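You operate a simulated robot arm through the tools that you are given. There is no shell and no other tool. Be economical: measure what you need, move in short steps, check, and stop when the job is done.

Carry out the task below with a simulated two-armed robot. There is one attempt and no reset: what you move stays moved.

## Task
Raise and prop the leaf, wipe it clean, lift the pot onto it.
Fine: prop out before you wipe; sticky stain off with the orange cloth, cloth back in its place; both hands on the pot. What is to be rubbed or washed off counts as gone when no trace of it is left.
Where things are to end (x, y in the base frame): grey pot within 100 mm of [970, 160].

The check looks at the end state, three seconds after you hand in, the way a careful person would. Anything else that was tipped, shoved, dropped, spilled or broken makes it a failure. Flat cloth is picked up by pressing the open fingertips on it (5 to 10 N) and closing them slowly along it; thin cloth reads only 2 to 8 mm in the jaws.

## Robot
Two 7-joint arms with two-finger parallel grippers on one trunk, on a base that drives. Base frame: it is fixed to the floor where the robot stands at the start and does not move with it; the origin is under the middle of the robot, x ahead of it, y to its left, z up. Readings come in mm, rad, newtons and seconds.
The left shoulder is at the start at [70, 134, 1076], the right one opposite. With the tool pointing down near the work surface each hand reaches from about 100 to 640 mm from the robot's upright axis, wherever it stands, measured 20 degrees to its own side. Places, roughly: cart leaf [800, 100, 700]; leaf prop [500, 200, 800]; top of the leaf [900, 100, 700]. Payload 1.57 kg a hand.
The TCP of each hand is the grasp point between the finger pads, 30 mm short of the fingertips. In the tool frame z runs along the fingers and y along their closing line. Largest opening 80 mm; finger width 17, thickness 12; the body of the gripper, 40 by 82 mm, starts 80 mm behind the TCP.
Orientation is told as [roll, pitch, yaw] about the base's x, y, z axes, in that order, counted from this pose: with the fingers straight down and closing along the base's y, the tool's x points along the base's -x, its y along +y and its z along -z.

## Interface
- The arms move only by the tool jog_arm. It takes "left_series", "right_series" or both (then of equal length, played together; a hand with none holds still); each is a list of rows, each a list of 3 entries, a list of its own where there are three numbers: the shift along the base's x, y, z in units of 25 mm (1.0 is 25 mm), then the turn, a rotation vector about the base's x, y, z in units of 4 degrees (1.0 is 4 degrees), then the closure, from 0 (fully open) to 1 (shut). In form: [[[dx, dy, dz], [rx, ry, rz], grip], ...]. A call has 1 to 20 rows; each row shifts and turns the commanded pose from where the row before left it. A call with a number of a shift or a turn outside -1 to 1 is refused whole. Rows are played at 5 a second. More than 50 mm and 0.15 rad between two rows, or a gripper value outside its range, and nothing of the call is played. Where a pose cannot be reached the arm comes as near as it can. A force on the tool above 40 N (or 10 N above the force at the start of the call, whichever is more), or a blocked arm, ends the call early, and 0.2 s more pass. The fingers move at their own pace (about 153 mm/s each) and stop on an object; they squeeze with about 39 N. The grip force told is the motor's: it shows also when the fingers shut on nothing. Time passes only in rows, and 0.2 s behind the last, so rows that do not move let the fingers close. It gives the time, the measured TCP pose, the force on the tool (base axes), the opening and the grip force at its end, in the units of the frame above (readings bear some noise), with the torque about the TCP (base axes, N m) and any sound that the robot's microphone picked up.
- Cameras (640 x 400 px; columns grow to the right, rows downward): "scene" is now at [133.1, 12.2, 1292.9]; the picture's right is [0.15, -0.99, 0.00], its down [-0.68, -0.10, -0.72] and it looks along [0.72, 0.11, -0.69] (base axes); focal length 272 px, centre (320, 200). "left" rides on the left gripper at [72, 7, -122] in its tool frame; the picture's right is [-0.09, 1.00, 0.00], its down [-0.84, -0.08, -0.54] and it looks along [-0.54, -0.05, 0.84] (tool axes); focal length 238 px, centre (320, 200). "right" rides on the right gripper at [72, -7, -122] in its tool frame; the picture's right is [0.09, 1.00, 0.00], its down [-0.84, 0.08, -0.54] and it looks along [-0.54, 0.05, 0.84] (tool axes); focal length 238 px, centre (320, 200). There is no depth. A picture from a camera that has moved, and an enlarged one, comes with that camera's place and axes in the base frame and with its lens.
- get_image(camera): a new picture of that camera. The clock stands still meanwhile.
- slide_trunk(by): slides the trunk up (or, below 0, down) by that many mm; the arms and the scene camera ride with it, the base frame stays. It gives what a move gives, with no picture.
- base_move(legs): drives the robot by 1 to 6 legs, each [ahead, left, turn to the left] in mm, mm and rad, along the robot's own axes; the way and the turn of a leg run together, so that a leg with both is an arc; at most 1500 mm and 3.142 rad a leg. The arms and the cameras ride along, it lands a little off, and it stops where it bumps. It gives what a move gives.
- turn_head(pan, tilt): turns the head with the scene camera to pan (to the left, within 1.501 rad either way) and tilt (down, from -0.506 to 1.204), counted from straight ahead of the robot. It gives what a move gives.
- zoom(camera, box): a new picture of the part [left, top, right, bottom] of that camera's present view, enlarged. The clock stands still meanwhile.
- finish_job(): hands the job in; it is judged then, once.

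Work in short steps. Places have to be worked out from the pictures, the camera data and where the tool is seen: move nearer, look again, correct. Check each grasp and each placing, and mend what went wrong. You have 120 turns and 92 pictures in all, those below and enlarged ones among them. Open the grippers and draw the arms clear of the work before you hand the job in, unless the task says otherwise; then end with one line.

The tools are called as a command line: name --argument value ..., lists and objects as JSON in quotes. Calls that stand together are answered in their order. jog_arm: Moves the arms, as the interface text tells. Its arguments: {"type":"object","properties":{"left_series":{"type":"array"},"right_series":{"type":"array"}},"required":[]} The other tools are called the same way: slide_trunk (by) slides the trunk up or down; base_move (legs) drives the base; turn_head (pan, tilt) turns the head that bears the scene camera; get_image (camera) takes a picture; zoom (camera, box) takes an enlarged picture of a part of a camera's view; finish_job () hands the job in.

At the start:

```text
time: 0.0
left_tcp_pos: [448.4, 301.8, 1070.2]
left_ee_rot: [0.001, 0.0, 0.0]
left_contact_force: [-0.6, 0.8, -0.5]
left_moment: [0.01, 0.04, 0.03]
left_width: 80.0
left_gripper_force: 0.1
right_tcp_pos: [427.2, -138.6, 1100.9]
right_ee_rot: [-0.002, 0.0, -0.002]
right_contact_force: [0.0, 0.2, 0.3]
right_moment: [-0.02, -0.03, -0.02]
right_width: 80.0
right_gripper_force: 0.1
trunk travel left (down, up): [-650.0, 290.0]
robot x, y, heading: [-0.5, 4.0, 0.005]
head pan, tilt: [0.15, 0.761]
```

scene: 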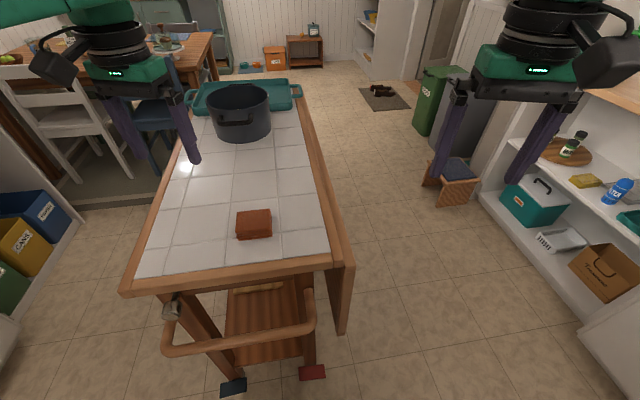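
right: 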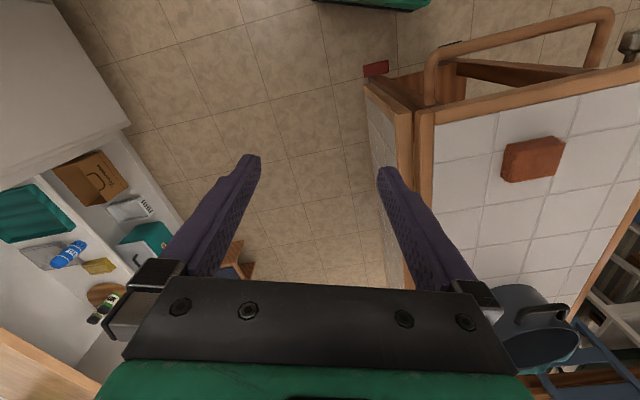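
left: 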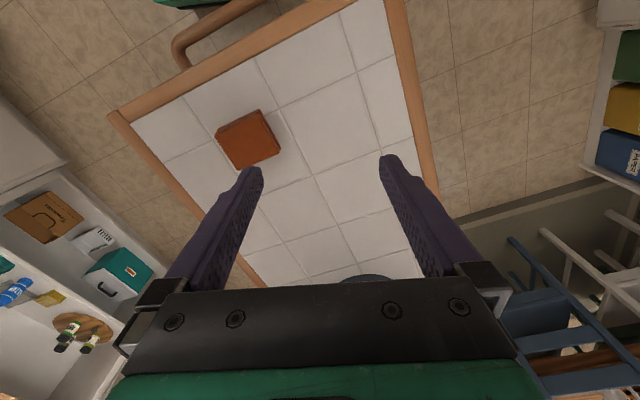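

I see a cart with a tiled top and a leaf hanging on its right side. I'll look at the details first.

zoom --camera "scene" --box '[110, 200, 390, 400]'

zoom --camera "right" --box '[340, 0, 640, 200]'

zoom --camera "scene" --box '[140, 60, 380, 220]'

```text
2.00 times, centred on (250, 300) of scene
camera zoom: at [133.1, 12.2, 1292.9], right [0.15, -0.99, 0.0], down [-0.68, -0.1, -0.72], along [0.72, 0.11, -0.69], focal length 544 px, centre (460, 0)
```

zoom: 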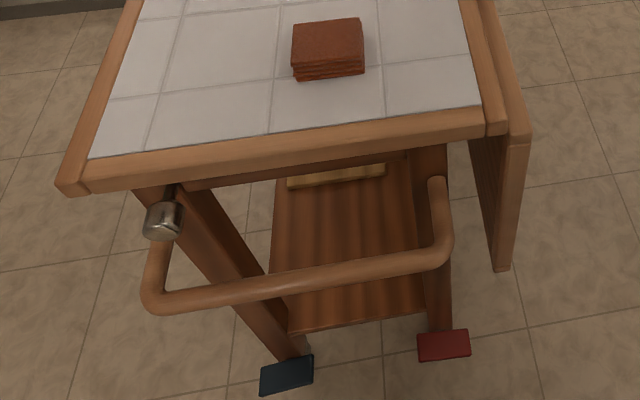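

```text
2.00 times, centred on (490, 100) of right
camera zoom: at [356.0, -145.6, 1223.1], right [-0.09, 1.0, 0.0], down [0.84, 0.08, 0.54], along [0.54, 0.05, -0.84], focal length 477 px, centre (-20, 400)
```

zoom: 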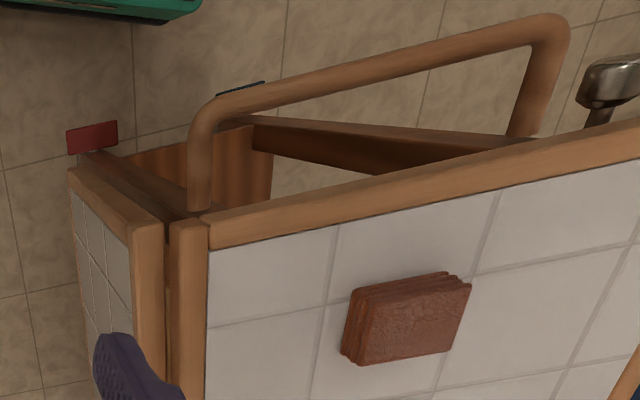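

```text
2.50 times, centred on (260, 140) of scene
camera zoom: at [133.1, 12.2, 1292.9], right [0.15, -0.99, 0.0], down [-0.68, -0.1, -0.72], along [0.72, 0.11, -0.69], focal length 680 px, centre (470, 350)
```

zoom: 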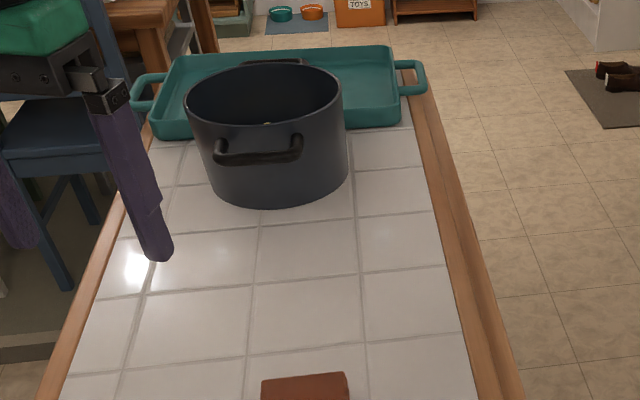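

The leaf is tiled, hinged on the cart's right edge (running about 17° left of x) and hanging down; the folded rust-coloured cloth lies on the top. I'll drive round to the right side of the cart to look at the leaf, the prop and the stain.

base_move --legs '[[0, -560, 0], [750, 0, 0], [0, 0, 1.57]]'

turn_head --pan 0.3 --tilt 0.8

get_image --camera "scene"

```text
time: 10.7
left_tcp_pos: [461.0, -112.2, 1070.2]
left_ee_rot: [0.001, 0.001, 1.56]
left_contact_force: [-0.2, 0.0, -0.1]
left_moment: [0.0, 0.03, -0.01]
left_width: 79.9
left_gripper_force: 0.0
right_tcp_pos: [900.6, -136.6, 1101.2]
right_ee_rot: [0.0, 0.001, 1.561]
right_contact_force: [0.7, 0.7, -0.3]
right_moment: [0.01, 0.0, -0.02]
right_width: 80.0
right_gripper_force: 0.1
trunk travel left (down, up): [-650.0, 290.0]
robot x, y, heading: [758.6, -561.9, 1.559]
head pan, tilt: [0.15, 0.761]
```

```text
time: 11.4
left_tcp_pos: [461.4, -112.2, 1070.0]
left_ee_rot: [0.0, 0.001, 1.561]
left_contact_force: [0.1, 0.5, 0.4]
left_moment: [0.01, 0.01, -0.01]
left_width: 80.3
left_gripper_force: 0.1
right_tcp_pos: [900.3, -136.7, 1101.3]
right_ee_rot: [-0.001, 0.0, 1.558]
right_contact_force: [-0.1, 0.3, 0.9]
right_moment: [-0.01, -0.03, 0.02]
right_width: 79.9
right_gripper_force: 0.1
trunk travel left (down, up): [-650.0, 290.0]
robot x, y, heading: [758.4, -561.8, 1.558]
head pan, tilt: [0.3, 0.799]
```

```text
85 pictures are left
camera scene: at [735.9, -435.8, 1289.7], right [0.96, 0.29, 0.0], down [0.2, -0.69, -0.7], along [-0.2, 0.67, -0.72], focal length 272 px, centre (320, 200)
```

scene: 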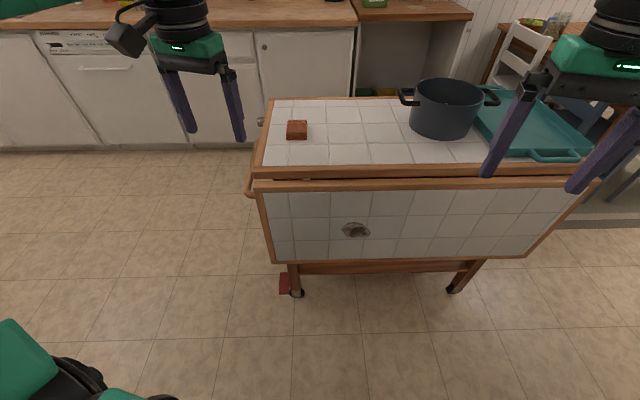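

The leaf (about 834 mm long, stain in the lower half) is clear, but the prop isn't seen from here. I'll look at the near end of the cart (metal knob) from lower down.

base_move --legs '[[0, 1000, 0], [480, 0, 0], [0, 0, -1.2]]'

slide_trunk --by -350

turn_head --pan 0.1 --tilt 0.35

get_image --camera "scene"

```text
time: 22.1
left_tcp_pos: [89.3, 359.1, 1069.5]
left_ee_rot: [0.001, 0.001, 0.338]
left_contact_force: [0.3, -0.7, -0.2]
left_moment: [0.0, 0.0, -0.03]
left_width: 80.0
left_gripper_force: 0.0
right_tcp_pos: [216.7, -62.8, 1101.3]
right_ee_rot: [0.001, 0.001, 0.337]
right_contact_force: [-0.9, -0.5, 0.1]
right_moment: [0.0, -0.01, -0.01]
right_width: 80.1
right_gripper_force: 0.1
trunk travel left (down, up): [-650.0, 290.0]
robot x, y, heading: [-231.1, -74.6, 0.333]
head pan, tilt: [0.3, 0.799]
```

```text
time: 25.5
left_tcp_pos: [90.5, 357.8, 720.2]
left_ee_rot: [0.001, 0.001, 0.336]
left_contact_force: [-0.4, -0.2, 0.1]
left_moment: [0.0, 0.0, 0.01]
left_width: 80.0
left_gripper_force: 0.1
right_tcp_pos: [216.2, -62.3, 750.8]
right_ee_rot: [0.0, 0.0, 0.337]
right_contact_force: [-0.9, -1.0, 0.1]
right_moment: [0.01, -0.02, 0.02]
right_width: 80.0
right_gripper_force: 0.0
trunk travel left (down, up): [-300.0, 640.0]
robot x, y, heading: [-232.9, -75.8, 0.337]
head pan, tilt: [0.3, 0.799]
```

```text
time: 26.4
left_tcp_pos: [90.2, 357.7, 719.2]
left_ee_rot: [0.0, 0.0, 0.336]
left_contact_force: [0.3, -0.2, -0.7]
left_moment: [0.01, 0.0, 0.01]
left_width: 80.0
left_gripper_force: 0.0
right_tcp_pos: [216.3, -63.2, 751.4]
right_ee_rot: [-0.001, 0.0, 0.337]
right_contact_force: [0.1, -0.6, -0.2]
right_moment: [0.02, -0.04, -0.02]
right_width: 80.1
right_gripper_force: 0.1
trunk travel left (down, up): [-300.0, 640.0]
robot x, y, heading: [-233.3, -75.7, 0.337]
head pan, tilt: [0.099, 0.351]
```

```text
84 pictures are left
camera scene: at [-100.1, -17.4, 979.3], right [0.42, -0.91, 0.0], down [-0.31, -0.15, -0.94], along [0.85, 0.4, -0.34], focal length 272 px, centre (320, 200)
```

scene: 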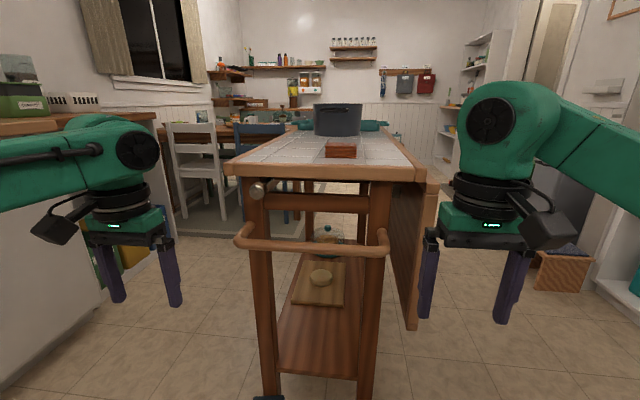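

zoom --camera "scene" --box '[220, 130, 450, 270]'

```text
2.78 times, centred on (335, 200) of scene
camera zoom: at [-100.1, -17.4, 979.3], right [0.42, -0.91, 0.0], down [-0.31, -0.15, -0.94], along [0.85, 0.4, -0.34], focal length 757 px, centre (278, 200)
```

zoom: 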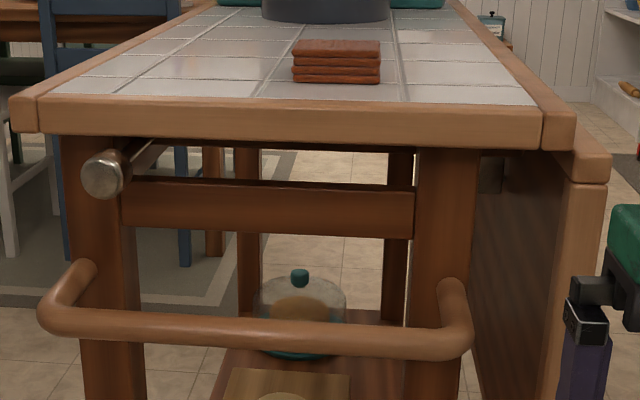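

zoom --camera "scene" --box '[360, 155, 440, 205]'

zoom --camera "scene" --box '[230, 160, 310, 210]'

```text
8.00 times, centred on (400, 180) of scene
camera zoom: at [-100.1, -17.4, 979.3], right [0.42, -0.91, 0.0], down [-0.31, -0.15, -0.94], along [0.85, 0.4, -0.34], focal length 2176 px, centre (-320, 360)
```

zoom: 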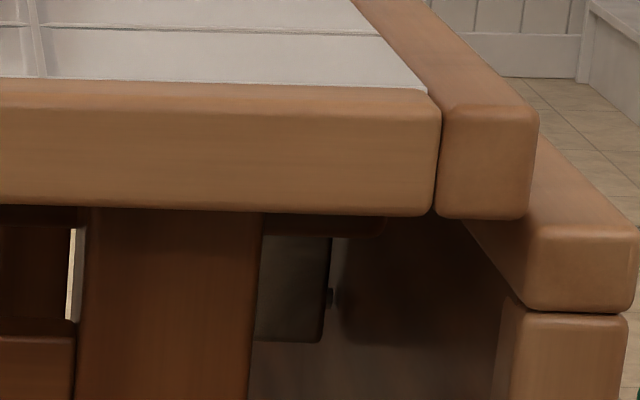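

```text
8.00 times, centred on (270, 185) of scene
camera zoom: at [-100.1, -17.4, 979.3], right [0.42, -0.91, 0.0], down [-0.31, -0.15, -0.94], along [0.85, 0.4, -0.34], focal length 2176 px, centre (720, 320)
```

zoom: 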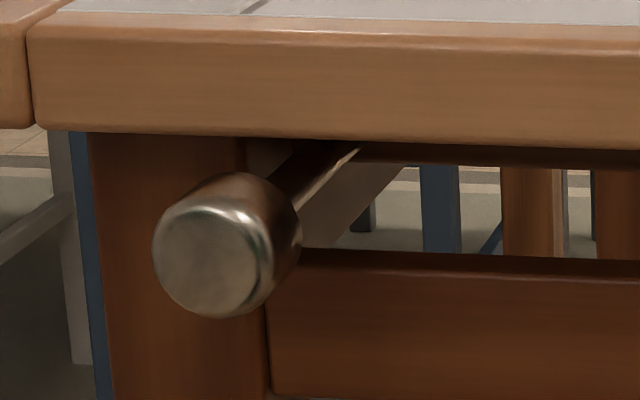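

A rod with a metal knob at about (323, 324, 802) runs lengthwise under the top, and a bracket block sits behind the leaf. I'll look at the underside from lower still.

slide_trunk --by -280

turn_head --pan 0.1 --tilt -0.05

zoom --camera "scene" --box '[200, 80, 440, 230]'

```text
time: 29.2
left_tcp_pos: [89.4, 358.0, 439.3]
left_ee_rot: [0.0, 0.0, 0.337]
left_contact_force: [-0.6, -0.2, 0.3]
left_moment: [0.02, 0.0, 0.0]
left_width: 79.9
left_gripper_force: 0.0
right_tcp_pos: [217.3, -62.6, 470.4]
right_ee_rot: [0.0, 0.0, 0.336]
right_contact_force: [-0.4, 0.3, 0.0]
right_moment: [-0.01, 0.02, -0.01]
right_width: 80.0
right_gripper_force: 0.1
trunk travel left (down, up): [-20.0, 920.0]
robot x, y, heading: [-228.6, -73.1, 0.335]
head pan, tilt: [0.099, 0.351]
```

```text
time: 30.1
left_tcp_pos: [89.5, 358.3, 439.5]
left_ee_rot: [-0.001, -0.001, 0.335]
left_contact_force: [0.7, -0.5, -1.3]
left_moment: [0.03, 0.01, -0.01]
left_width: 79.9
left_gripper_force: 0.0
right_tcp_pos: [216.9, -61.5, 470.9]
right_ee_rot: [-0.001, 0.0, 0.337]
right_contact_force: [-0.1, -0.8, -0.7]
right_moment: [0.02, 0.0, 0.04]
right_width: 80.0
right_gripper_force: 0.1
trunk travel left (down, up): [-20.0, 920.0]
robot x, y, heading: [-234.2, -69.5, 0.338]
head pan, tilt: [0.099, -0.051]
```

```text
2.67 times, centred on (320, 155) of scene
camera zoom: at [-104.1, -19.4, 736.3], right [0.42, -0.91, 0.0], down [0.04, 0.02, -1.0], along [0.9, 0.42, 0.05], focal length 725 px, centre (320, 320)
```

zoom: 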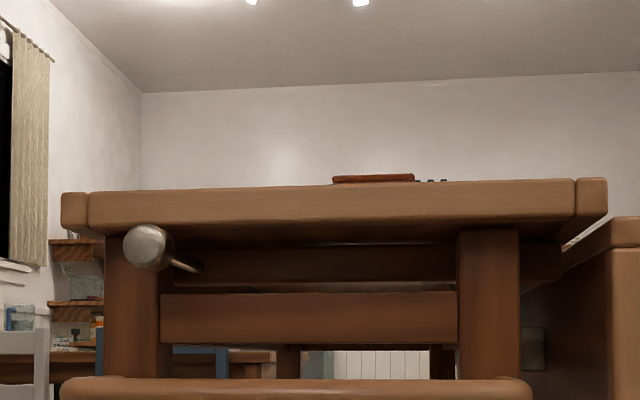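

The prop looks like a lateral bar under the top near the near end, with the knob on a short stem at its left end, so it should slide to the right under the raised leaf. I'll raise the trunk again and drive to a spot where the right hand can raise the leaf and the left can reach the knob.

slide_trunk --by 600

base_move --legs '[[265, -70, -0.035]]'

turn_head --pan 0.1 --tilt 0.9

get_image --camera "scene"

get_image --camera "left"

```text
refused: 600 is not a number from -400 to 400
```

```text
time: 31.7
left_tcp_pos: [304.0, 365.8, 439.6]
left_ee_rot: [-0.001, 0.012, 0.315]
left_contact_force: [-6.9, -4.4, 1.6]
left_moment: [0.48, -0.78, -0.19]
left_width: 80.0
left_gripper_force: 0.0
right_tcp_pos: [428.6, -55.5, 470.0]
right_ee_rot: [-0.001, 0.0, 0.311]
right_contact_force: [-0.7, 0.1, -0.2]
right_moment: [0.0, 0.0, -0.03]
right_width: 79.9
right_gripper_force: 0.1
trunk travel left (down, up): [-20.0, 920.0]
robot x, y, heading: [-22.1, -57.0, 0.323]
head pan, tilt: [0.099, -0.051]
stopped in leg 1: the force on the tool passed its limit (the readings are from after the stop); the commanded pose is now the measured one
```

```text
time: 32.9
left_tcp_pos: [305.2, 365.5, 440.7]
left_ee_rot: [-0.001, 0.01, 0.317]
left_contact_force: [-8.5, -1.8, 4.4]
left_moment: [0.26, -1.1, -0.01]
left_width: 79.8
left_gripper_force: 0.1
right_tcp_pos: [428.2, -58.0, 470.2]
right_ee_rot: [-0.001, 0.002, 0.313]
right_contact_force: [-0.4, 0.4, -0.7]
right_moment: [0.01, 0.0, -0.02]
right_width: 80.0
right_gripper_force: 0.0
trunk travel left (down, up): [-20.0, 920.0]
robot x, y, heading: [-22.0, -56.0, 0.318]
head pan, tilt: [0.099, 0.901]
```

```text
79 pictures are left
camera scene: at [95.2, -12.7, 652.2], right [0.41, -0.91, 0.0], down [-0.71, -0.32, -0.62], along [0.57, 0.25, -0.78], focal length 272 px, centre (320, 200)
```

scene: 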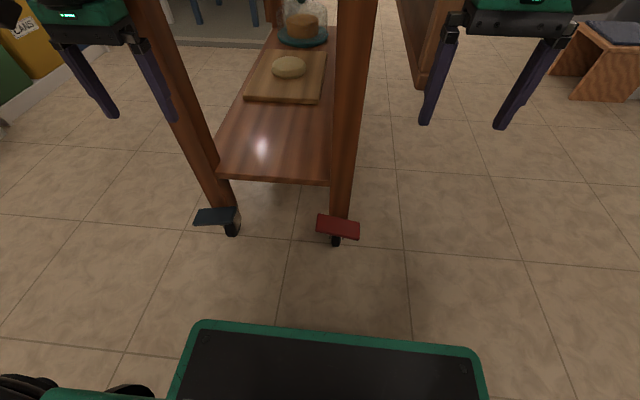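

```text
78 pictures are left
camera left: at [236.0, 349.9, 562.2], right [-0.22, 0.98, 0.0], down [0.83, 0.19, 0.53], along [0.52, 0.12, -0.85], focal length 238 px, centre (320, 200)
```

left: 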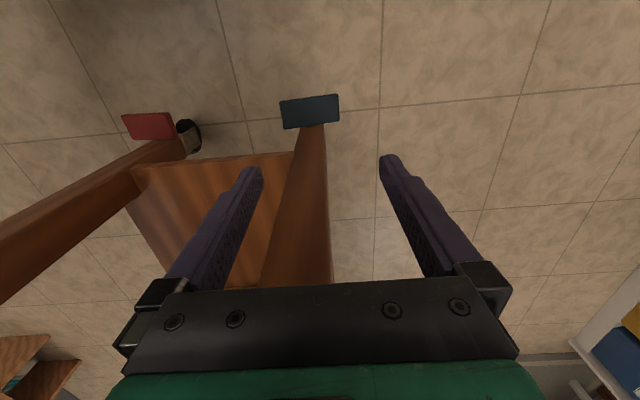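

The trunk raise was refused, so the left gripper lightly touched the cart leg (about 8 N). I'll back straight off before anything else.

base_move --legs '[[-180, 0, 0]]'

slide_trunk --by 380

slide_trunk --by 250

```text
time: 34.4
left_tcp_pos: [134.4, 310.2, 439.2]
left_ee_rot: [0.0, 0.017, 0.314]
left_contact_force: [0.8, 0.7, 0.7]
left_moment: [0.01, -0.03, 0.02]
left_width: 79.7
left_gripper_force: 0.1
right_tcp_pos: [257.6, -112.7, 469.0]
right_ee_rot: [0.0, 0.002, 0.313]
right_contact_force: [0.5, 0.5, -0.6]
right_moment: [0.01, 0.01, -0.01]
right_width: 80.2
right_gripper_force: 0.1
trunk travel left (down, up): [-20.0, 920.0]
robot x, y, heading: [-190.8, -116.4, 0.318]
head pan, tilt: [0.099, 0.901]
```

```text
time: 38.1
left_tcp_pos: [134.7, 310.2, 818.8]
left_ee_rot: [0.0, 0.015, 0.315]
left_contact_force: [-0.4, -0.3, -1.1]
left_moment: [-0.01, 0.01, 0.01]
left_width: 80.2
left_gripper_force: 0.1
right_tcp_pos: [259.3, -112.9, 849.6]
right_ee_rot: [-0.001, 0.002, 0.315]
right_contact_force: [0.2, -1.1, -0.1]
right_moment: [-0.01, 0.01, 0.0]
right_width: 80.2
right_gripper_force: 0.1
trunk travel left (down, up): [-400.0, 540.0]
robot x, y, heading: [-193.3, -116.6, 0.32]
head pan, tilt: [0.099, 0.901]
```

```text
time: 40.7
left_tcp_pos: [135.0, 309.7, 1068.5]
left_ee_rot: [-0.001, 0.016, 0.316]
left_contact_force: [-0.4, -0.1, -0.6]
left_moment: [0.03, -0.02, -0.02]
left_width: 79.8
left_gripper_force: 0.0
right_tcp_pos: [259.0, -112.6, 1098.2]
right_ee_rot: [-0.001, 0.004, 0.314]
right_contact_force: [0.7, 0.2, 0.6]
right_moment: [0.02, -0.02, 0.03]
right_width: 80.2
right_gripper_force: 0.0
trunk travel left (down, up): [-650.0, 290.0]
robot x, y, heading: [-189.6, -112.1, 0.319]
head pan, tilt: [0.099, 0.901]
```

Hands are high again (z≈1070–1100), clear of the cart top. Now I drive to about (40, −60) and look.

base_move --legs '[[235, -20, -0.018]]'

get_image --camera "scene"

```text
time: 42.5
left_tcp_pos: [378.4, 358.6, 1069.0]
left_ee_rot: [-0.001, 0.014, 0.298]
left_contact_force: [-0.5, -0.3, 0.6]
left_moment: [0.02, 0.03, 0.0]
left_width: 80.0
left_gripper_force: 0.0
right_tcp_pos: [493.3, -66.3, 1098.2]
right_ee_rot: [-0.002, 0.002, 0.296]
right_contact_force: [0.5, 0.4, 0.4]
right_moment: [-0.02, -0.04, 0.04]
right_width: 79.9
right_gripper_force: 0.1
trunk travel left (down, up): [-650.0, 290.0]
robot x, y, heading: [45.7, -58.9, 0.307]
head pan, tilt: [0.099, 0.901]
```

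```text
77 pictures are left
camera scene: at [162.3, -16.2, 1281.9], right [0.39, -0.92, 0.0], down [-0.72, -0.3, -0.62], along [0.57, 0.24, -0.78], focal length 272 px, centre (320, 200)
```

scene: 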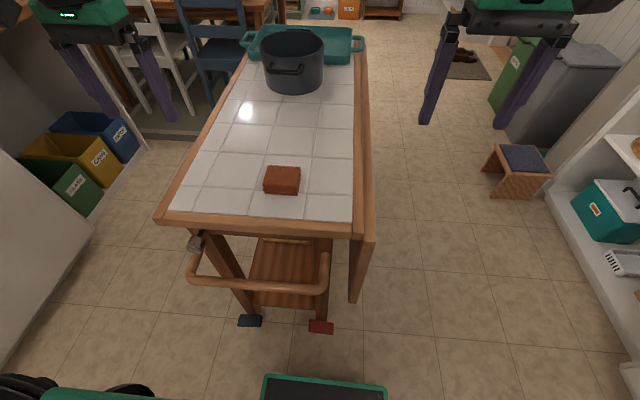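

Readings: the cart end plane lies at s≈410 along the cart axis (heading 0.3), the leaf hangs with n≈112–141 and z≈500–840, and the knob is near (312, 318, 805), protruding ~15 mm. I'll draw the left hand back from above the table and turn the right hand to point forward as a closed peg, outside the leaf.

jog_arm --left_series '[[[-0.955, -0.297, 0], [0, 0, 0], 0], [[-0.955, -0.297, 0], [0, 0, 0], 0], [[-0.955, -0.297, 0], [0, 0, 0], 0], [[-0.955, -0.297, 0], [0, 0, 0], 0], [[-0.955, -0.297, 0], [0, 0, 0], 0], [[-0.955, -0.297, 0], [0, 0, 0], 0], [[-0.955, -0.297, 0], [0, 0, 0], 0], [[-0.955, -0.297, 0], [0, 0, 0], 0], [[0, 0, 0], [0, 0, 0], 0], [[0, 0, 0], [0, 0, 0], 0], [[0, 0, 0], [0, 0, 0], 0], [[0, 0, 0], [0, 0, 0], 0], [[0, 0, 0], [0, 0, 0], 0], [[0, 0, 0], [0, 0, 0], 0], [[0, 0, 0], [0, 0, 0], 0], [[0, 0, 0], [0, 0, 0], 0], [[0, 0, 0], [0, 0, 0], 0], [[0, 0, 0], [0, 0, 0], 0], [[0, 0, 0], [0, 0, 0], 0], [[0, 0, 0], [0, 0, 0], 0]]' --right_series '[[[-0.267, -0.083, 0], [0.297, -0.955, 0], 1], [[-0.267, -0.083, 0], [0.297, -0.955, 0], 1], [[-0.267, -0.083, 0], [0.297, -0.955, 0], 1], [[-0.267, -0.083, 0], [0.297, -0.955, 0], 1], [[-0.267, -0.083, 0], [0.297, -0.955, 0], 1], [[-0.267, -0.083, 0], [0.297, -0.955, 0], 1], [[-0.267, -0.083, 0], [0.297, -0.955, 0], 1], [[-0.267, -0.083, 0], [0.297, -0.955, 0], 1], [[-0.267, -0.083, 0], [0.297, -0.955, 0], 1], [[-0.267, -0.083, 0], [0.297, -0.955, 0], 1], [[-0.267, -0.083, 0], [0.297, -0.955, 0], 1], [[-0.267, -0.083, 0], [0.297, -0.955, 0], 1], [[-0.267, -0.083, 0], [0.297, -0.955, 0], 1], [[-0.267, -0.083, 0], [0.297, -0.955, 0], 1], [[-0.267, -0.083, 0], [0.297, -0.955, 0], 1], [[-0.267, -0.083, 0], [0.297, -0.955, 0], 1], [[-0.267, -0.083, 0], [0.297, -0.955, 0], 1], [[-0.267, -0.083, 0], [0.297, -0.955, 0], 1], [[-0.267, -0.083, 0], [0.297, -0.955, 0], 1], [[-0.267, -0.083, 0], [0.297, -0.955, 0], 1]]'

slide_trunk --by -200

```text
time: 46.9
left_tcp_pos: [183.8, 299.0, 1071.2]
left_ee_rot: [0.0, 0.013, 0.297]
left_contact_force: [-0.3, -0.7, 0.2]
left_moment: [0.0, 0.01, -0.02]
left_width: 80.0
left_gripper_force: 0.0
right_tcp_pos: [398.5, -68.8, 1136.1]
right_ee_rot: [-0.005, -1.247, 0.251]
right_contact_force: [-0.5, -0.1, 0.3]
right_moment: [-0.02, -0.01, 0.04]
right_width: 0.0
right_gripper_force: 21.5
right hand out of reach, approached as far as the arm can: row 15, 16, 17, 18, 19, 20
trunk travel left (down, up): [-650.0, 290.0]
robot x, y, heading: [46.3, -62.5, 0.297]
head pan, tilt: [0.099, 0.901]
stopped in row 20 (right hand): the arm was blocked; the commanded pose is now the measured one
```

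```text
time: 49.0
left_tcp_pos: [183.9, 298.9, 871.1]
left_ee_rot: [-0.002, 0.017, 0.297]
left_contact_force: [-0.1, 0.2, 0.2]
left_moment: [-0.01, 0.01, 0.02]
left_width: 80.1
left_gripper_force: 0.0
right_tcp_pos: [398.3, -68.7, 935.7]
right_ee_rot: [-0.006, -1.247, 0.252]
right_contact_force: [0.6, 0.9, -0.2]
right_moment: [-0.01, 0.02, -0.03]
right_width: 0.2
right_gripper_force: 21.1
trunk travel left (down, up): [-450.0, 490.0]
robot x, y, heading: [41.8, -59.6, 0.299]
head pan, tilt: [0.099, 0.901]
```

The right hand is at 71° of pitch, near a limit at that height. I'll lower it outside the leaf, then finish the turn.

jog_arm --right_series '[[[0, 0, -1], [0, 0, 0], 1], [[0, 0, -1], [0, 0, 0], 1], [[0, 0, -1], [0, 0, 0], 1], [[0, 0, -1], [0, 0, 0], 1], [[0, 0, -1], [0, 0, 0], 1], [[0, 0, -1], [0, 0, 0], 1], [[0, 0, -1], [0, 0, 0], 1], [[0, 0, -1], [0.297, -0.955, 0.3], 1], [[0, 0, -1], [0.297, -0.955, 0.3], 1], [[0, 0, -1], [0.297, -0.955, 0], 1], [[0, 0, -1], [0.297, -0.955, 0], 1], [[0, 0, -1], [0, 0, 0], 1], [[0, 0, -1], [0, 0, 0], 1], [[0, 0, -1], [0, 0, 0], 1]]'

get_image --camera "right"

get_image --camera "scene"

```text
time: 50.8
left_tcp_pos: [182.3, 295.7, 871.4]
left_ee_rot: [-0.001, 0.013, 0.296]
left_contact_force: [0.1, 0.6, 0.7]
left_moment: [-0.02, 0.03, -0.01]
left_width: 80.0
left_gripper_force: 0.1
right_tcp_pos: [406.5, 1.0, 873.3]
right_ee_rot: [0.439, -1.343, -0.229]
right_contact_force: [-6.0, -15.5, 12.4]
right_moment: [-0.1, -0.29, -0.32]
right_width: 0.0
right_gripper_force: 21.9
right hand out of reach, approached as far as the arm can: row 1, 2, 3, 4, 5, 6, 7, 8
trunk travel left (down, up): [-450.0, 490.0]
robot x, y, heading: [43.5, -61.4, 0.299]
head pan, tilt: [0.099, 0.901]
stopped in row 8 (right hand): the force on the tool passed its limit (the readings are from after the stop); the commanded pose is now the measured one
```

```text
76 pictures are left
camera right: at [275.6, -28.7, 827.4], right [-0.22, 0.98, 0.01], down [-0.35, -0.08, 0.93], along [0.91, 0.2, 0.36], focal length 238 px, centre (320, 200)
```

right: 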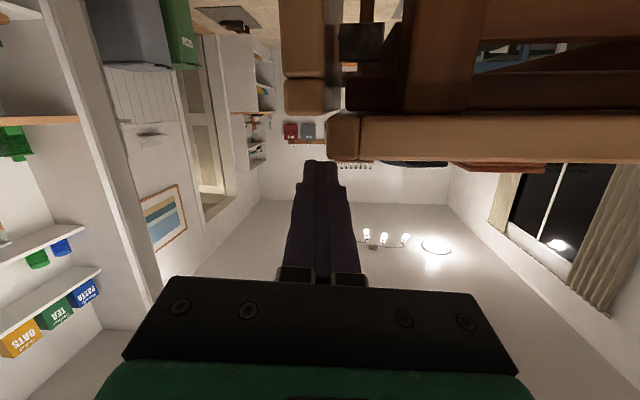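

```text
75 pictures are left
camera scene: at [160.1, -19.1, 1082.4], right [0.39, -0.92, 0.0], down [-0.72, -0.3, -0.62], along [0.58, 0.24, -0.78], focal length 272 px, centre (320, 200)
```

scene: 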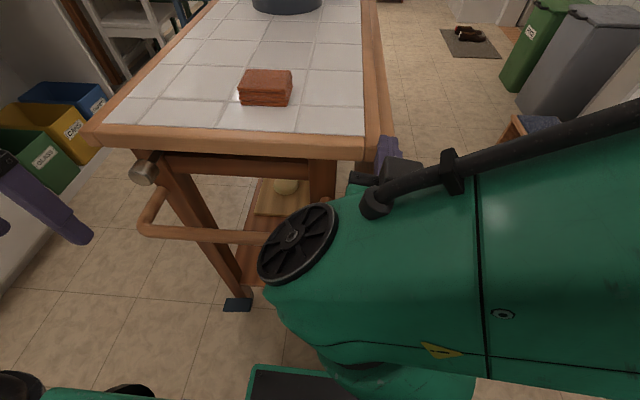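

The right arm is too folded this close and drifted against the corner. I'll back the base off 200 mm, which frees the hand and gives the arm room to point forward.

base_move --legs '[[-200, -30, 0]]'

jog_arm --right_series '[[[0.5, -0.5, 0], [0, 0, 0], 1], [[0.5, -0.5, 0], [0, 0, 0], 1], [[0.5, -0.5, 0], [0, 0, 0], 1], [[0.5, -0.5, 0], [0, 0, 0], 1], [[0.5, -0.5, 0], [0, 0, 0], 1], [[0.5, -0.5, 0], [0, 0, 0], 1]]'

get_image --camera "scene"

```text
time: 51.7
left_tcp_pos: [171.2, 291.9, 870.5]
left_ee_rot: [-0.002, 0.015, 0.295]
left_contact_force: [-0.4, -0.2, -0.3]
left_moment: [0.0, -0.04, 0.01]
left_width: 80.3
left_gripper_force: 0.1
right_tcp_pos: [396.9, -1.5, 876.4]
right_ee_rot: [0.484, -1.351, -0.266]
right_contact_force: [0.5, 0.2, 0.2]
right_moment: [0.0, -0.01, 0.02]
right_width: 0.0
right_gripper_force: 21.3
trunk travel left (down, up): [-450.0, 490.0]
robot x, y, heading: [30.4, -68.1, 0.299]
head pan, tilt: [0.099, 0.901]
stopped in leg 1: the force on the tool passed its limit (the readings are from after the stop); the commanded pose is now the measured one
```

```text
time: 53.1
left_tcp_pos: [172.4, 292.4, 870.8]
left_ee_rot: [-0.002, 0.017, 0.296]
left_contact_force: [0.5, 0.0, -0.2]
left_moment: [-0.01, -0.02, -0.03]
left_width: 80.0
left_gripper_force: 0.0
right_tcp_pos: [429.7, -32.0, 875.8]
right_ee_rot: [0.479, -1.349, -0.262]
right_contact_force: [-0.4, -0.4, 0.4]
right_moment: [0.01, 0.0, 0.01]
right_width: 0.1
right_gripper_force: 21.3
right hand out of reach, approached as far as the arm can: row 3, 4, 5, 6
trunk travel left (down, up): [-450.0, 490.0]
robot x, y, heading: [27.3, -65.0, 0.298]
head pan, tilt: [0.099, 0.901]
```

```text
74 pictures are left
camera scene: at [150.0, -23.1, 1081.8], right [0.39, -0.92, 0.0], down [-0.72, -0.3, -0.62], along [0.57, 0.24, -0.78], focal length 272 px, centre (320, 200)
```

scene: 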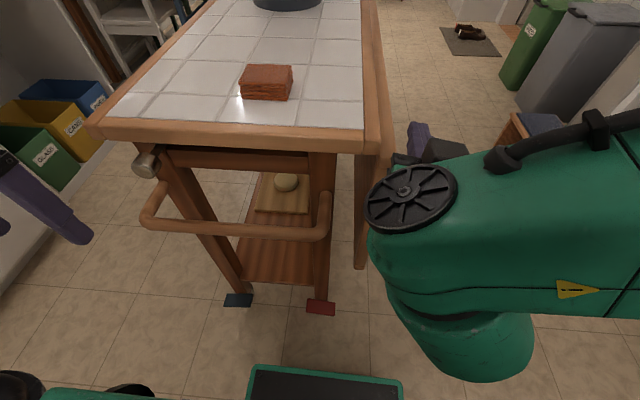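

The hand is free now and the cart looks unmoved. Backing off the rest.

base_move --legs '[[-190, -30, 0]]'

jog_arm --right_series '[[[0, 0, -1], [0, 0, 0.5], 1], [[0, 0, -1], [0, 0, 0.5], 1], [[0, 0, -1], [0, 0, 0.5], 1], [[0, 0, -1], [0, 0, 0.5], 1], [[0, 0, -1], [0, 0, 0.5], 1], [[0, 0, -1], [0, 0, 0], 1]]'

```text
time: 54.6
left_tcp_pos: [0.3, 207.0, 870.6]
left_ee_rot: [0.0, 0.016, 0.293]
left_contact_force: [-0.2, 0.3, -0.1]
left_moment: [0.03, 0.0, 0.03]
left_width: 79.5
left_gripper_force: 0.0
right_tcp_pos: [256.0, -117.7, 875.8]
right_ee_rot: [0.48, -1.35, -0.265]
right_contact_force: [-0.2, -1.6, 0.6]
right_moment: [0.01, 0.03, -0.03]
right_width: 0.2
right_gripper_force: 21.1
trunk travel left (down, up): [-450.0, 490.0]
robot x, y, heading: [-142.9, -152.3, 0.299]
head pan, tilt: [0.099, 0.901]
```

```text
time: 55.9
left_tcp_pos: [1.2, 208.2, 871.0]
left_ee_rot: [-0.001, 0.016, 0.292]
left_contact_force: [-0.6, -0.4, -0.2]
left_moment: [0.03, 0.02, 0.01]
left_width: 80.0
left_gripper_force: 0.1
right_tcp_pos: [283.3, -102.8, 805.9]
right_ee_rot: [1.075, -1.138, -0.785]
right_contact_force: [-0.5, -0.6, -0.1]
right_moment: [-0.03, 0.01, 0.02]
right_width: 0.1
right_gripper_force: 21.1
right hand out of reach, approached as far as the arm can: row 1, 2, 3, 4
trunk travel left (down, up): [-450.0, 490.0]
robot x, y, heading: [-140.2, -153.4, 0.299]
head pan, tilt: [0.099, 0.901]
stopped in row 6 (right hand): the arm was blocked; the commanded pose is now the measured one
```

The approach direction is now (0.93, 0.32, −0.20), nearly along the cart axis; that's fine for a peg. I'll move down and a little forward, still outside the leaf.

jog_arm --right_series '[[[0.4, 0, -0.9], [0, 0, 0], 1], [[0.4, 0, -0.9], [0, 0, 0], 1], [[0.4, 0, -0.9], [0, 0, 0], 1], [[0.4, 0, -0.9], [0, 0, 0], 1], [[0, 0, -0.9], [0, 0, 0], 1], [[0, 0, -0.9], [0, 0, 0], 1], [[0, 0, -0.9], [0, 0, 0], 1], [[0, 0, -0.9], [0, 0, 0], 1], [[0, 0, -0.9], [0, 0, 0], 1], [[0, 0, -0.9], [0, 0, 0], 1]]'

get_image --camera "scene"

```text
time: 58.0
left_tcp_pos: [1.5, 208.2, 870.8]
left_ee_rot: [-0.001, 0.015, 0.291]
left_contact_force: [0.6, 0.9, 0.0]
left_moment: [0.0, 0.0, -0.06]
left_width: 79.6
left_gripper_force: 0.1
right_tcp_pos: [312.1, -81.9, 594.3]
right_ee_rot: [1.059, -1.146, -0.774]
right_contact_force: [-0.7, -0.5, -0.7]
right_moment: [-0.02, 0.0, -0.01]
right_width: 0.0
right_gripper_force: 21.5
right hand out of reach, approached as far as the arm can: row 8, 9, 10
trunk travel left (down, up): [-450.0, 490.0]
robot x, y, heading: [-143.0, -151.8, 0.294]
head pan, tilt: [0.099, 0.901]
```

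```text
73 pictures are left
camera scene: at [-21.6, -107.0, 1081.8], right [0.39, -0.92, 0.0], down [-0.72, -0.3, -0.62], along [0.57, 0.24, -0.78], focal length 272 px, centre (320, 200)
```

scene: 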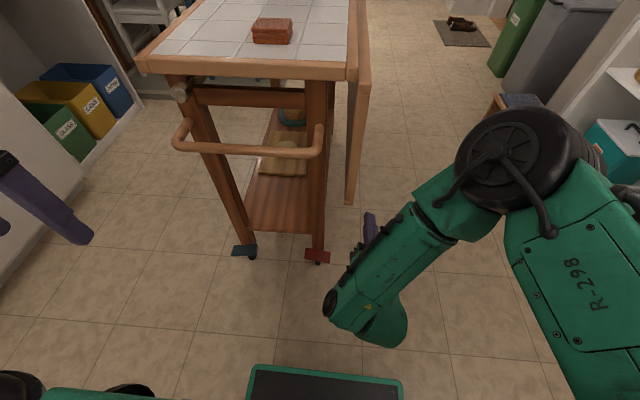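

zoom --camera "scene" --box '[270, 60, 430, 260]'

```text
2.00 times, centred on (350, 160) of scene
camera zoom: at [-21.6, -107.0, 1081.8], right [0.39, -0.92, 0.0], down [-0.72, -0.3, -0.62], along [0.57, 0.24, -0.78], focal length 544 px, centre (260, 280)
```

zoom: 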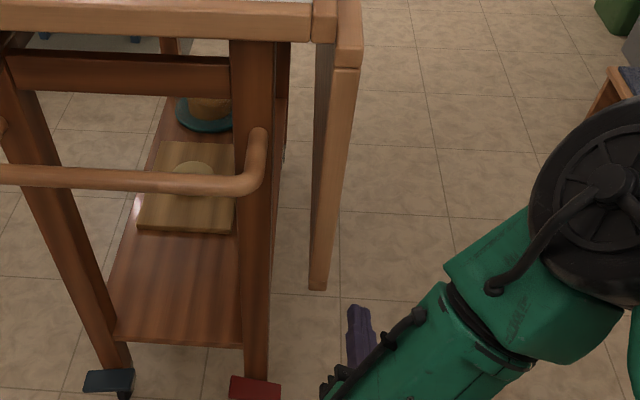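

The leaf spans n≈117–144 with its bottom at z≈497, and the leg is at n≈58, so the gap behind the leaf is centred on n≈88. I'll shift the peg sideways to that line, then insert it along the cart axis.

jog_arm --right_series '[[[-0.247, 0.793, 0], [0, 0, 0], 1], [[-0.247, 0.793, 0], [0, 0, 0], 1], [[-0.247, 0.793, 0], [0, 0, 0], 1], [[-0.247, 0.793, 0], [0, 0, 0], 1], [[0, 0, 0], [0, 0, 0], 1]]'

zoom --camera "scene" --box '[230, 100, 430, 300]'

get_image --camera "right"

```text
time: 59.2
left_tcp_pos: [0.9, 208.2, 870.0]
left_ee_rot: [-0.003, 0.016, 0.293]
left_contact_force: [1.1, 0.4, 0.4]
left_moment: [-0.03, 0.01, -0.03]
left_width: 80.2
left_gripper_force: 0.0
right_tcp_pos: [287.7, -5.6, 594.7]
right_ee_rot: [1.062, -1.145, -0.772]
right_contact_force: [-0.3, 0.0, 0.5]
right_moment: [0.0, 0.01, 0.01]
right_width: 0.2
right_gripper_force: 20.9
trunk travel left (down, up): [-450.0, 490.0]
robot x, y, heading: [-135.8, -150.2, 0.296]
head pan, tilt: [0.099, 0.901]
```

```text
2.00 times, centred on (330, 200) of scene
camera zoom: at [-21.7, -107.2, 1081.8], right [0.39, -0.92, 0.0], down [-0.72, -0.3, -0.62], along [0.57, 0.24, -0.78], focal length 544 px, centre (300, 200)
```

zoom: 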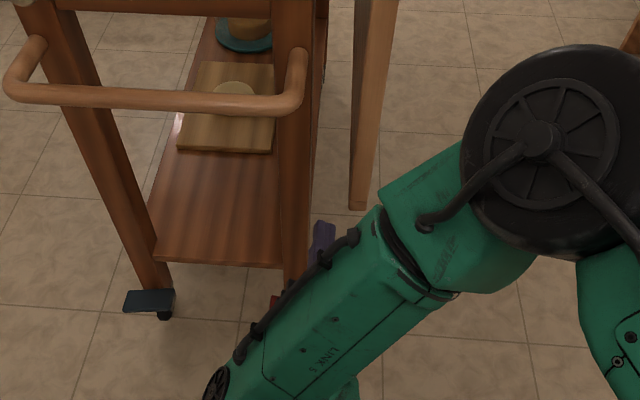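

```text
70 pictures are left
camera right: at [154.7, -29.2, 551.2], right [-0.26, 0.93, 0.28], down [-0.27, -0.34, 0.9], along [0.93, 0.15, 0.34], focal length 238 px, centre (320, 200)
```

right: 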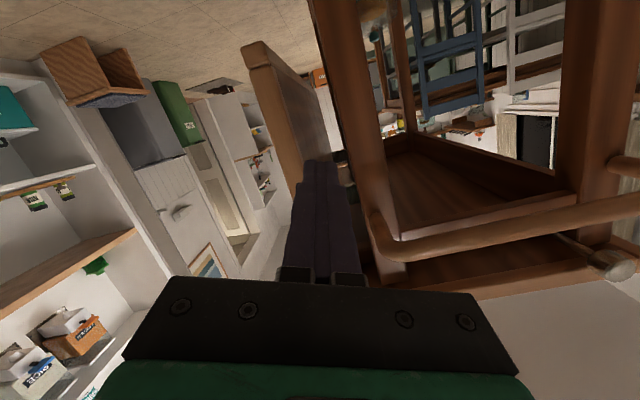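

The peg lines up with the gap. Inserting in stages; first 110 mm.

jog_arm --right_series '[[[0.84, 0.27, 0], [0, 0, 0], 1], [[0.84, 0.27, 0], [0, 0, 0], 1], [[0.84, 0.27, 0], [0, 0, 0], 1], [[0.84, 0.27, 0], [0, 0, 0], 1], [[0.84, 0.27, 0], [0, 0, 0], 1]]'

get_image --camera "scene"

```text
time: 60.5
left_tcp_pos: [1.5, 207.9, 869.6]
left_ee_rot: [-0.002, 0.017, 0.294]
left_contact_force: [0.2, 0.2, 0.9]
left_moment: [0.0, 0.02, 0.0]
left_width: 79.9
left_gripper_force: 0.1
right_tcp_pos: [392.7, 28.6, 593.0]
right_ee_rot: [1.06, -1.145, -0.774]
right_contact_force: [0.1, -0.5, -0.2]
right_moment: [0.01, -0.01, -0.06]
right_width: 0.0
right_gripper_force: 21.4
trunk travel left (down, up): [-450.0, 490.0]
robot x, y, heading: [-141.2, -147.6, 0.293]
head pan, tilt: [0.099, 0.901]
```

```text
69 pictures are left
camera scene: at [-21.5, -107.1, 1081.8], right [0.39, -0.92, 0.0], down [-0.72, -0.3, -0.62], along [0.57, 0.24, -0.78], focal length 272 px, centre (320, 200)
```

scene: 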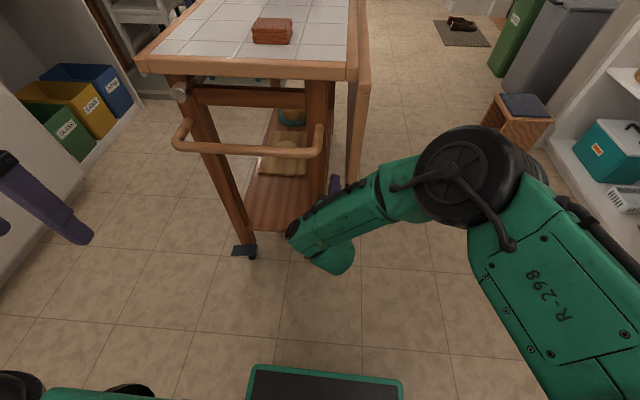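

Clear so far. Inserting another 50 mm so the fingertips are ~55 mm behind the leaf, then pressing outward gently.

jog_arm --right_series '[[[0.955, 0.297, 0], [0, 0, 0], 1], [[0.955, 0.297, 0], [0, 0, 0], 1], [[0, 0, 0], [0, 0, 0], 1]]'

jog_arm --right_series '[[[0.2, -0.64, 0], [0, 0, 0], 1], [[0.2, -0.64, 0], [0, 0, 0], 1], [[0.2, -0.64, 0.05], [0, 0, 0], 1], [[0.2, -0.64, 0.1], [0, 0, 0], 1], [[0, 0, 0], [0, 0, 0], 1]]'

get_image --camera "scene"

```text
time: 61.2
left_tcp_pos: [2.0, 207.3, 870.8]
left_ee_rot: [-0.001, 0.016, 0.292]
left_contact_force: [0.5, 0.0, 0.2]
left_moment: [-0.01, -0.01, -0.02]
left_width: 80.0
left_gripper_force: 0.0
right_tcp_pos: [441.5, 45.0, 592.5]
right_ee_rot: [1.063, -1.144, -0.775]
right_contact_force: [0.6, 0.2, 0.7]
right_moment: [-0.01, -0.04, 0.01]
right_width: 0.0
right_gripper_force: 21.0
trunk travel left (down, up): [-450.0, 490.0]
robot x, y, heading: [-140.3, -151.9, 0.296]
head pan, tilt: [0.099, 0.901]
```

```text
time: 62.5
left_tcp_pos: [2.2, 207.8, 869.4]
left_ee_rot: [-0.002, 0.017, 0.292]
left_contact_force: [0.0, 0.3, 0.0]
left_moment: [0.02, -0.02, 0.0]
left_width: 79.7
left_gripper_force: 0.0
right_tcp_pos: [459.0, -14.0, 600.0]
right_ee_rot: [1.05, -1.143, -0.768]
right_contact_force: [-2.3, 2.2, -3.1]
right_moment: [0.06, -0.05, -0.09]
right_width: 0.0
right_gripper_force: 21.4
right hand out of reach, approached as far as the arm can: row 4
trunk travel left (down, up): [-450.0, 490.0]
robot x, y, heading: [-141.0, -150.1, 0.301]
head pan, tilt: [0.099, 0.901]
```

```text
68 pictures are left
camera scene: at [-21.5, -106.5, 1081.7], right [0.39, -0.92, 0.0], down [-0.72, -0.3, -0.62], along [0.57, 0.24, -0.78], focal length 272 px, centre (320, 200)
```

scene: 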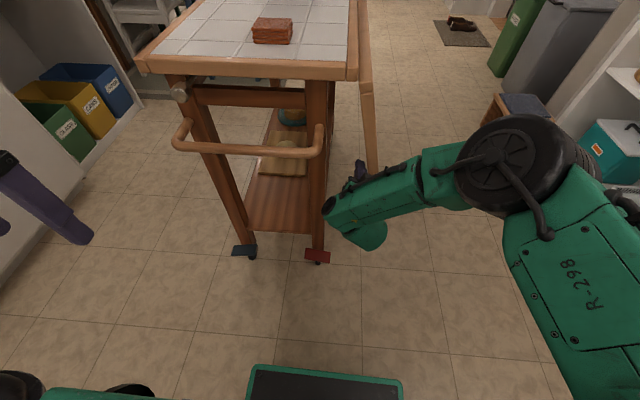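

The leaf swings easily (≈4 N). Continuing along the arc about the hinge.

jog_arm --right_series '[[[0.24, -0.774, 0.1], [0, 0, 0], 1], [[0.24, -0.774, 0.2], [0, 0, 0], 1], [[0.24, -0.774, 0.25], [0, 0, 0], 1], [[0.24, -0.774, 0.35], [0, 0, 0], 1], [[0, 0, 0], [0, 0, 0], 1]]'

get_image --camera "scene"

```text
time: 63.6
left_tcp_pos: [1.9, 208.6, 870.0]
left_ee_rot: [-0.001, 0.017, 0.292]
left_contact_force: [-0.3, 0.2, 0.0]
left_moment: [-0.01, -0.01, 0.03]
left_width: 80.1
left_gripper_force: 0.0
right_tcp_pos: [467.5, -48.2, 653.7]
right_ee_rot: [1.051, -1.142, -0.768]
right_contact_force: [-3.8, 4.8, -7.4]
right_moment: [0.16, -0.11, -0.08]
right_width: 0.0
right_gripper_force: 21.3
right hand out of reach, approached as far as the arm can: row 1, 2, 3, 4
trunk travel left (down, up): [-450.0, 490.0]
robot x, y, heading: [-138.3, -150.2, 0.291]
head pan, tilt: [0.099, 0.901]
```

```text
67 pictures are left
camera scene: at [-21.0, -106.2, 1081.7], right [0.39, -0.92, 0.0], down [-0.72, -0.3, -0.62], along [0.57, 0.24, -0.78], focal length 272 px, centre (320, 200)
```

scene: 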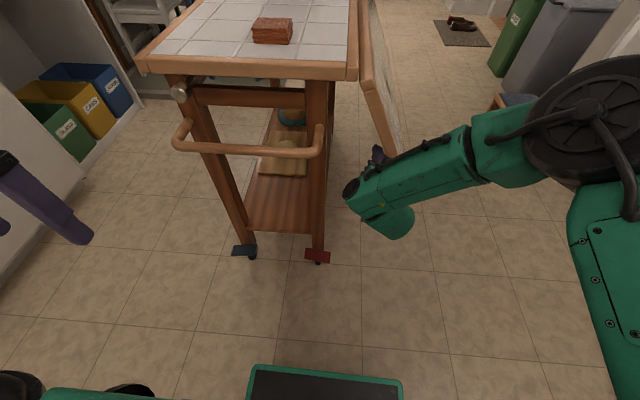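

The arm is at a joint limit going outward, but shifting the base to the right does the same job. Driving 100 mm right.

base_move --legs '[[0, -100, 0]]'

get_image --camera "scene"

```text
time: 64.8
left_tcp_pos: [31.3, 115.2, 869.8]
left_ee_rot: [-0.001, 0.018, 0.291]
left_contact_force: [0.6, -0.2, 0.0]
left_moment: [-0.01, 0.01, 0.03]
left_width: 80.2
left_gripper_force: 0.0
right_tcp_pos: [495.1, -141.5, 652.3]
right_ee_rot: [1.046, -1.14, -0.766]
right_contact_force: [-1.5, 4.5, -10.3]
right_moment: [0.18, -0.14, -0.09]
right_width: 0.0
right_gripper_force: 21.5
trunk travel left (down, up): [-450.0, 490.0]
robot x, y, heading: [-113.2, -242.6, 0.295]
head pan, tilt: [0.099, 0.901]
```

```text
66 pictures are left
camera scene: at [8.2, -200.0, 1081.5], right [0.39, -0.92, 0.0], down [-0.72, -0.3, -0.62], along [0.57, 0.24, -0.78], focal length 272 px, centre (320, 200)
```

scene: 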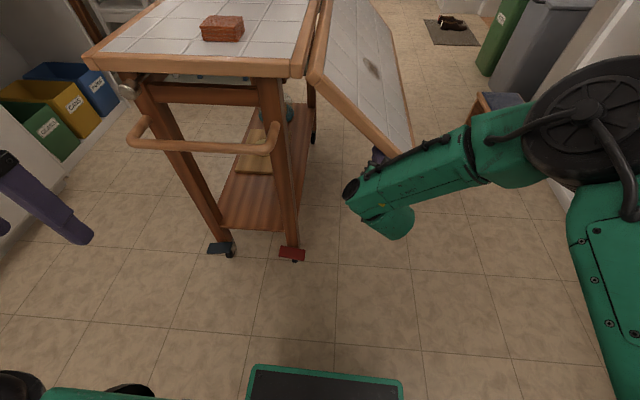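

Works well (10 N). The trunk can do the vertical part: raising by 100 mm.

slide_trunk --by 100

get_image --camera "scene"

```text
time: 66.1
left_tcp_pos: [31.4, 114.9, 970.2]
left_ee_rot: [0.0, 0.015, 0.292]
left_contact_force: [-1.2, -0.6, 0.3]
left_moment: [-0.02, -0.01, 0.05]
left_width: 80.1
left_gripper_force: 0.2
right_tcp_pos: [496.3, -140.8, 755.1]
right_ee_rot: [1.059, -1.146, -0.776]
right_contact_force: [-0.1, 0.2, -4.9]
right_moment: [0.01, -0.03, 0.04]
right_width: 0.0
right_gripper_force: 21.2
trunk travel left (down, up): [-550.0, 390.0]
robot x, y, heading: [-110.8, -240.9, 0.294]
head pan, tilt: [0.099, 0.901]
```

```text
65 pictures are left
camera scene: at [7.3, -199.8, 1182.0], right [0.39, -0.92, 0.0], down [-0.72, -0.3, -0.62], along [0.57, 0.24, -0.78], focal length 272 px, centre (320, 200)
```

scene: 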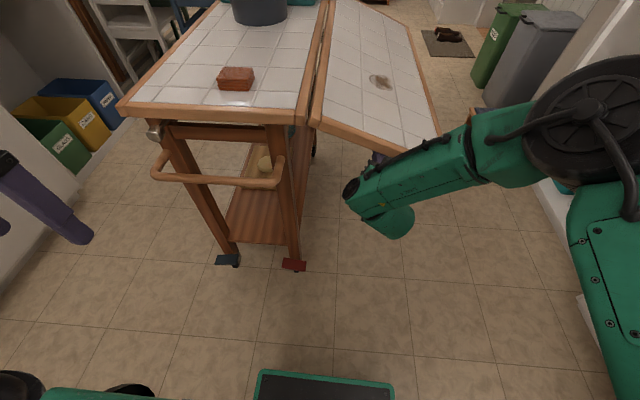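

Leaf is at ~50–60° and still light. Raising another 60 mm.

slide_trunk --by 60

get_image --camera "scene"

```text
time: 67.1
left_tcp_pos: [29.2, 115.0, 1030.7]
left_ee_rot: [-0.003, 0.015, 0.291]
left_contact_force: [-0.7, -0.2, -0.1]
left_moment: [0.03, 0.03, 0.02]
left_width: 80.2
left_gripper_force: 0.0
right_tcp_pos: [495.3, -141.1, 813.3]
right_ee_rot: [1.049, -1.143, -0.768]
right_contact_force: [1.0, 0.0, -0.2]
right_moment: [0.01, 0.03, 0.01]
right_width: 0.0
right_gripper_force: 21.5
trunk travel left (down, up): [-610.0, 330.0]
robot x, y, heading: [-113.8, -239.3, 0.299]
head pan, tilt: [0.099, 0.901]
```

```text
64 pictures are left
camera scene: at [6.6, -199.9, 1241.9], right [0.39, -0.92, 0.0], down [-0.72, -0.3, -0.62], along [0.57, 0.24, -0.78], focal length 272 px, centre (320, 200)
```

scene: 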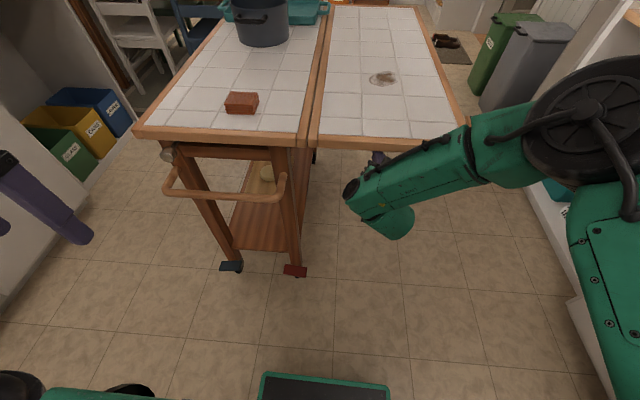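

The leaf now looks level and the contact force dropped to zero. Checking closely whether it rests on the fingers.

zoom --camera "scene" --box '[280, 90, 480, 215]'

get_image --camera "right"

```text
3.20 times, centred on (380, 152) of scene
camera zoom: at [6.6, -199.9, 1241.9], right [0.39, -0.92, 0.0], down [-0.72, -0.3, -0.62], along [0.57, 0.24, -0.78], focal length 870 px, centre (128, 352)
```

zoom: 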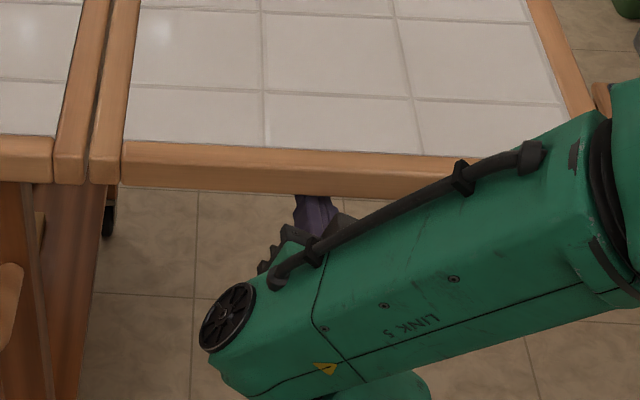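

```text
62 pictures are left
camera right: at [361.5, -164.9, 771.4], right [-0.25, 0.93, 0.27], down [-0.27, -0.34, 0.9], along [0.93, 0.15, 0.34], focal length 238 px, centre (320, 200)
```

right: 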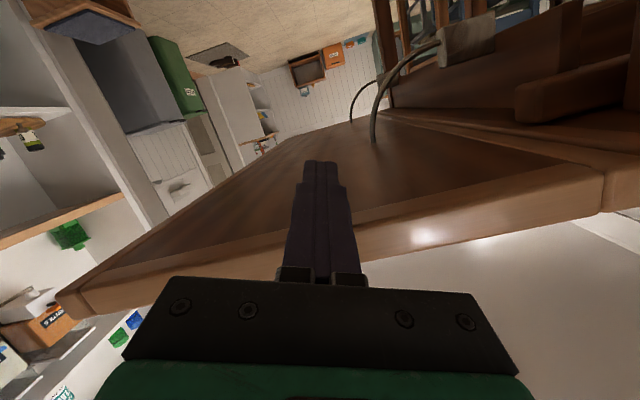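

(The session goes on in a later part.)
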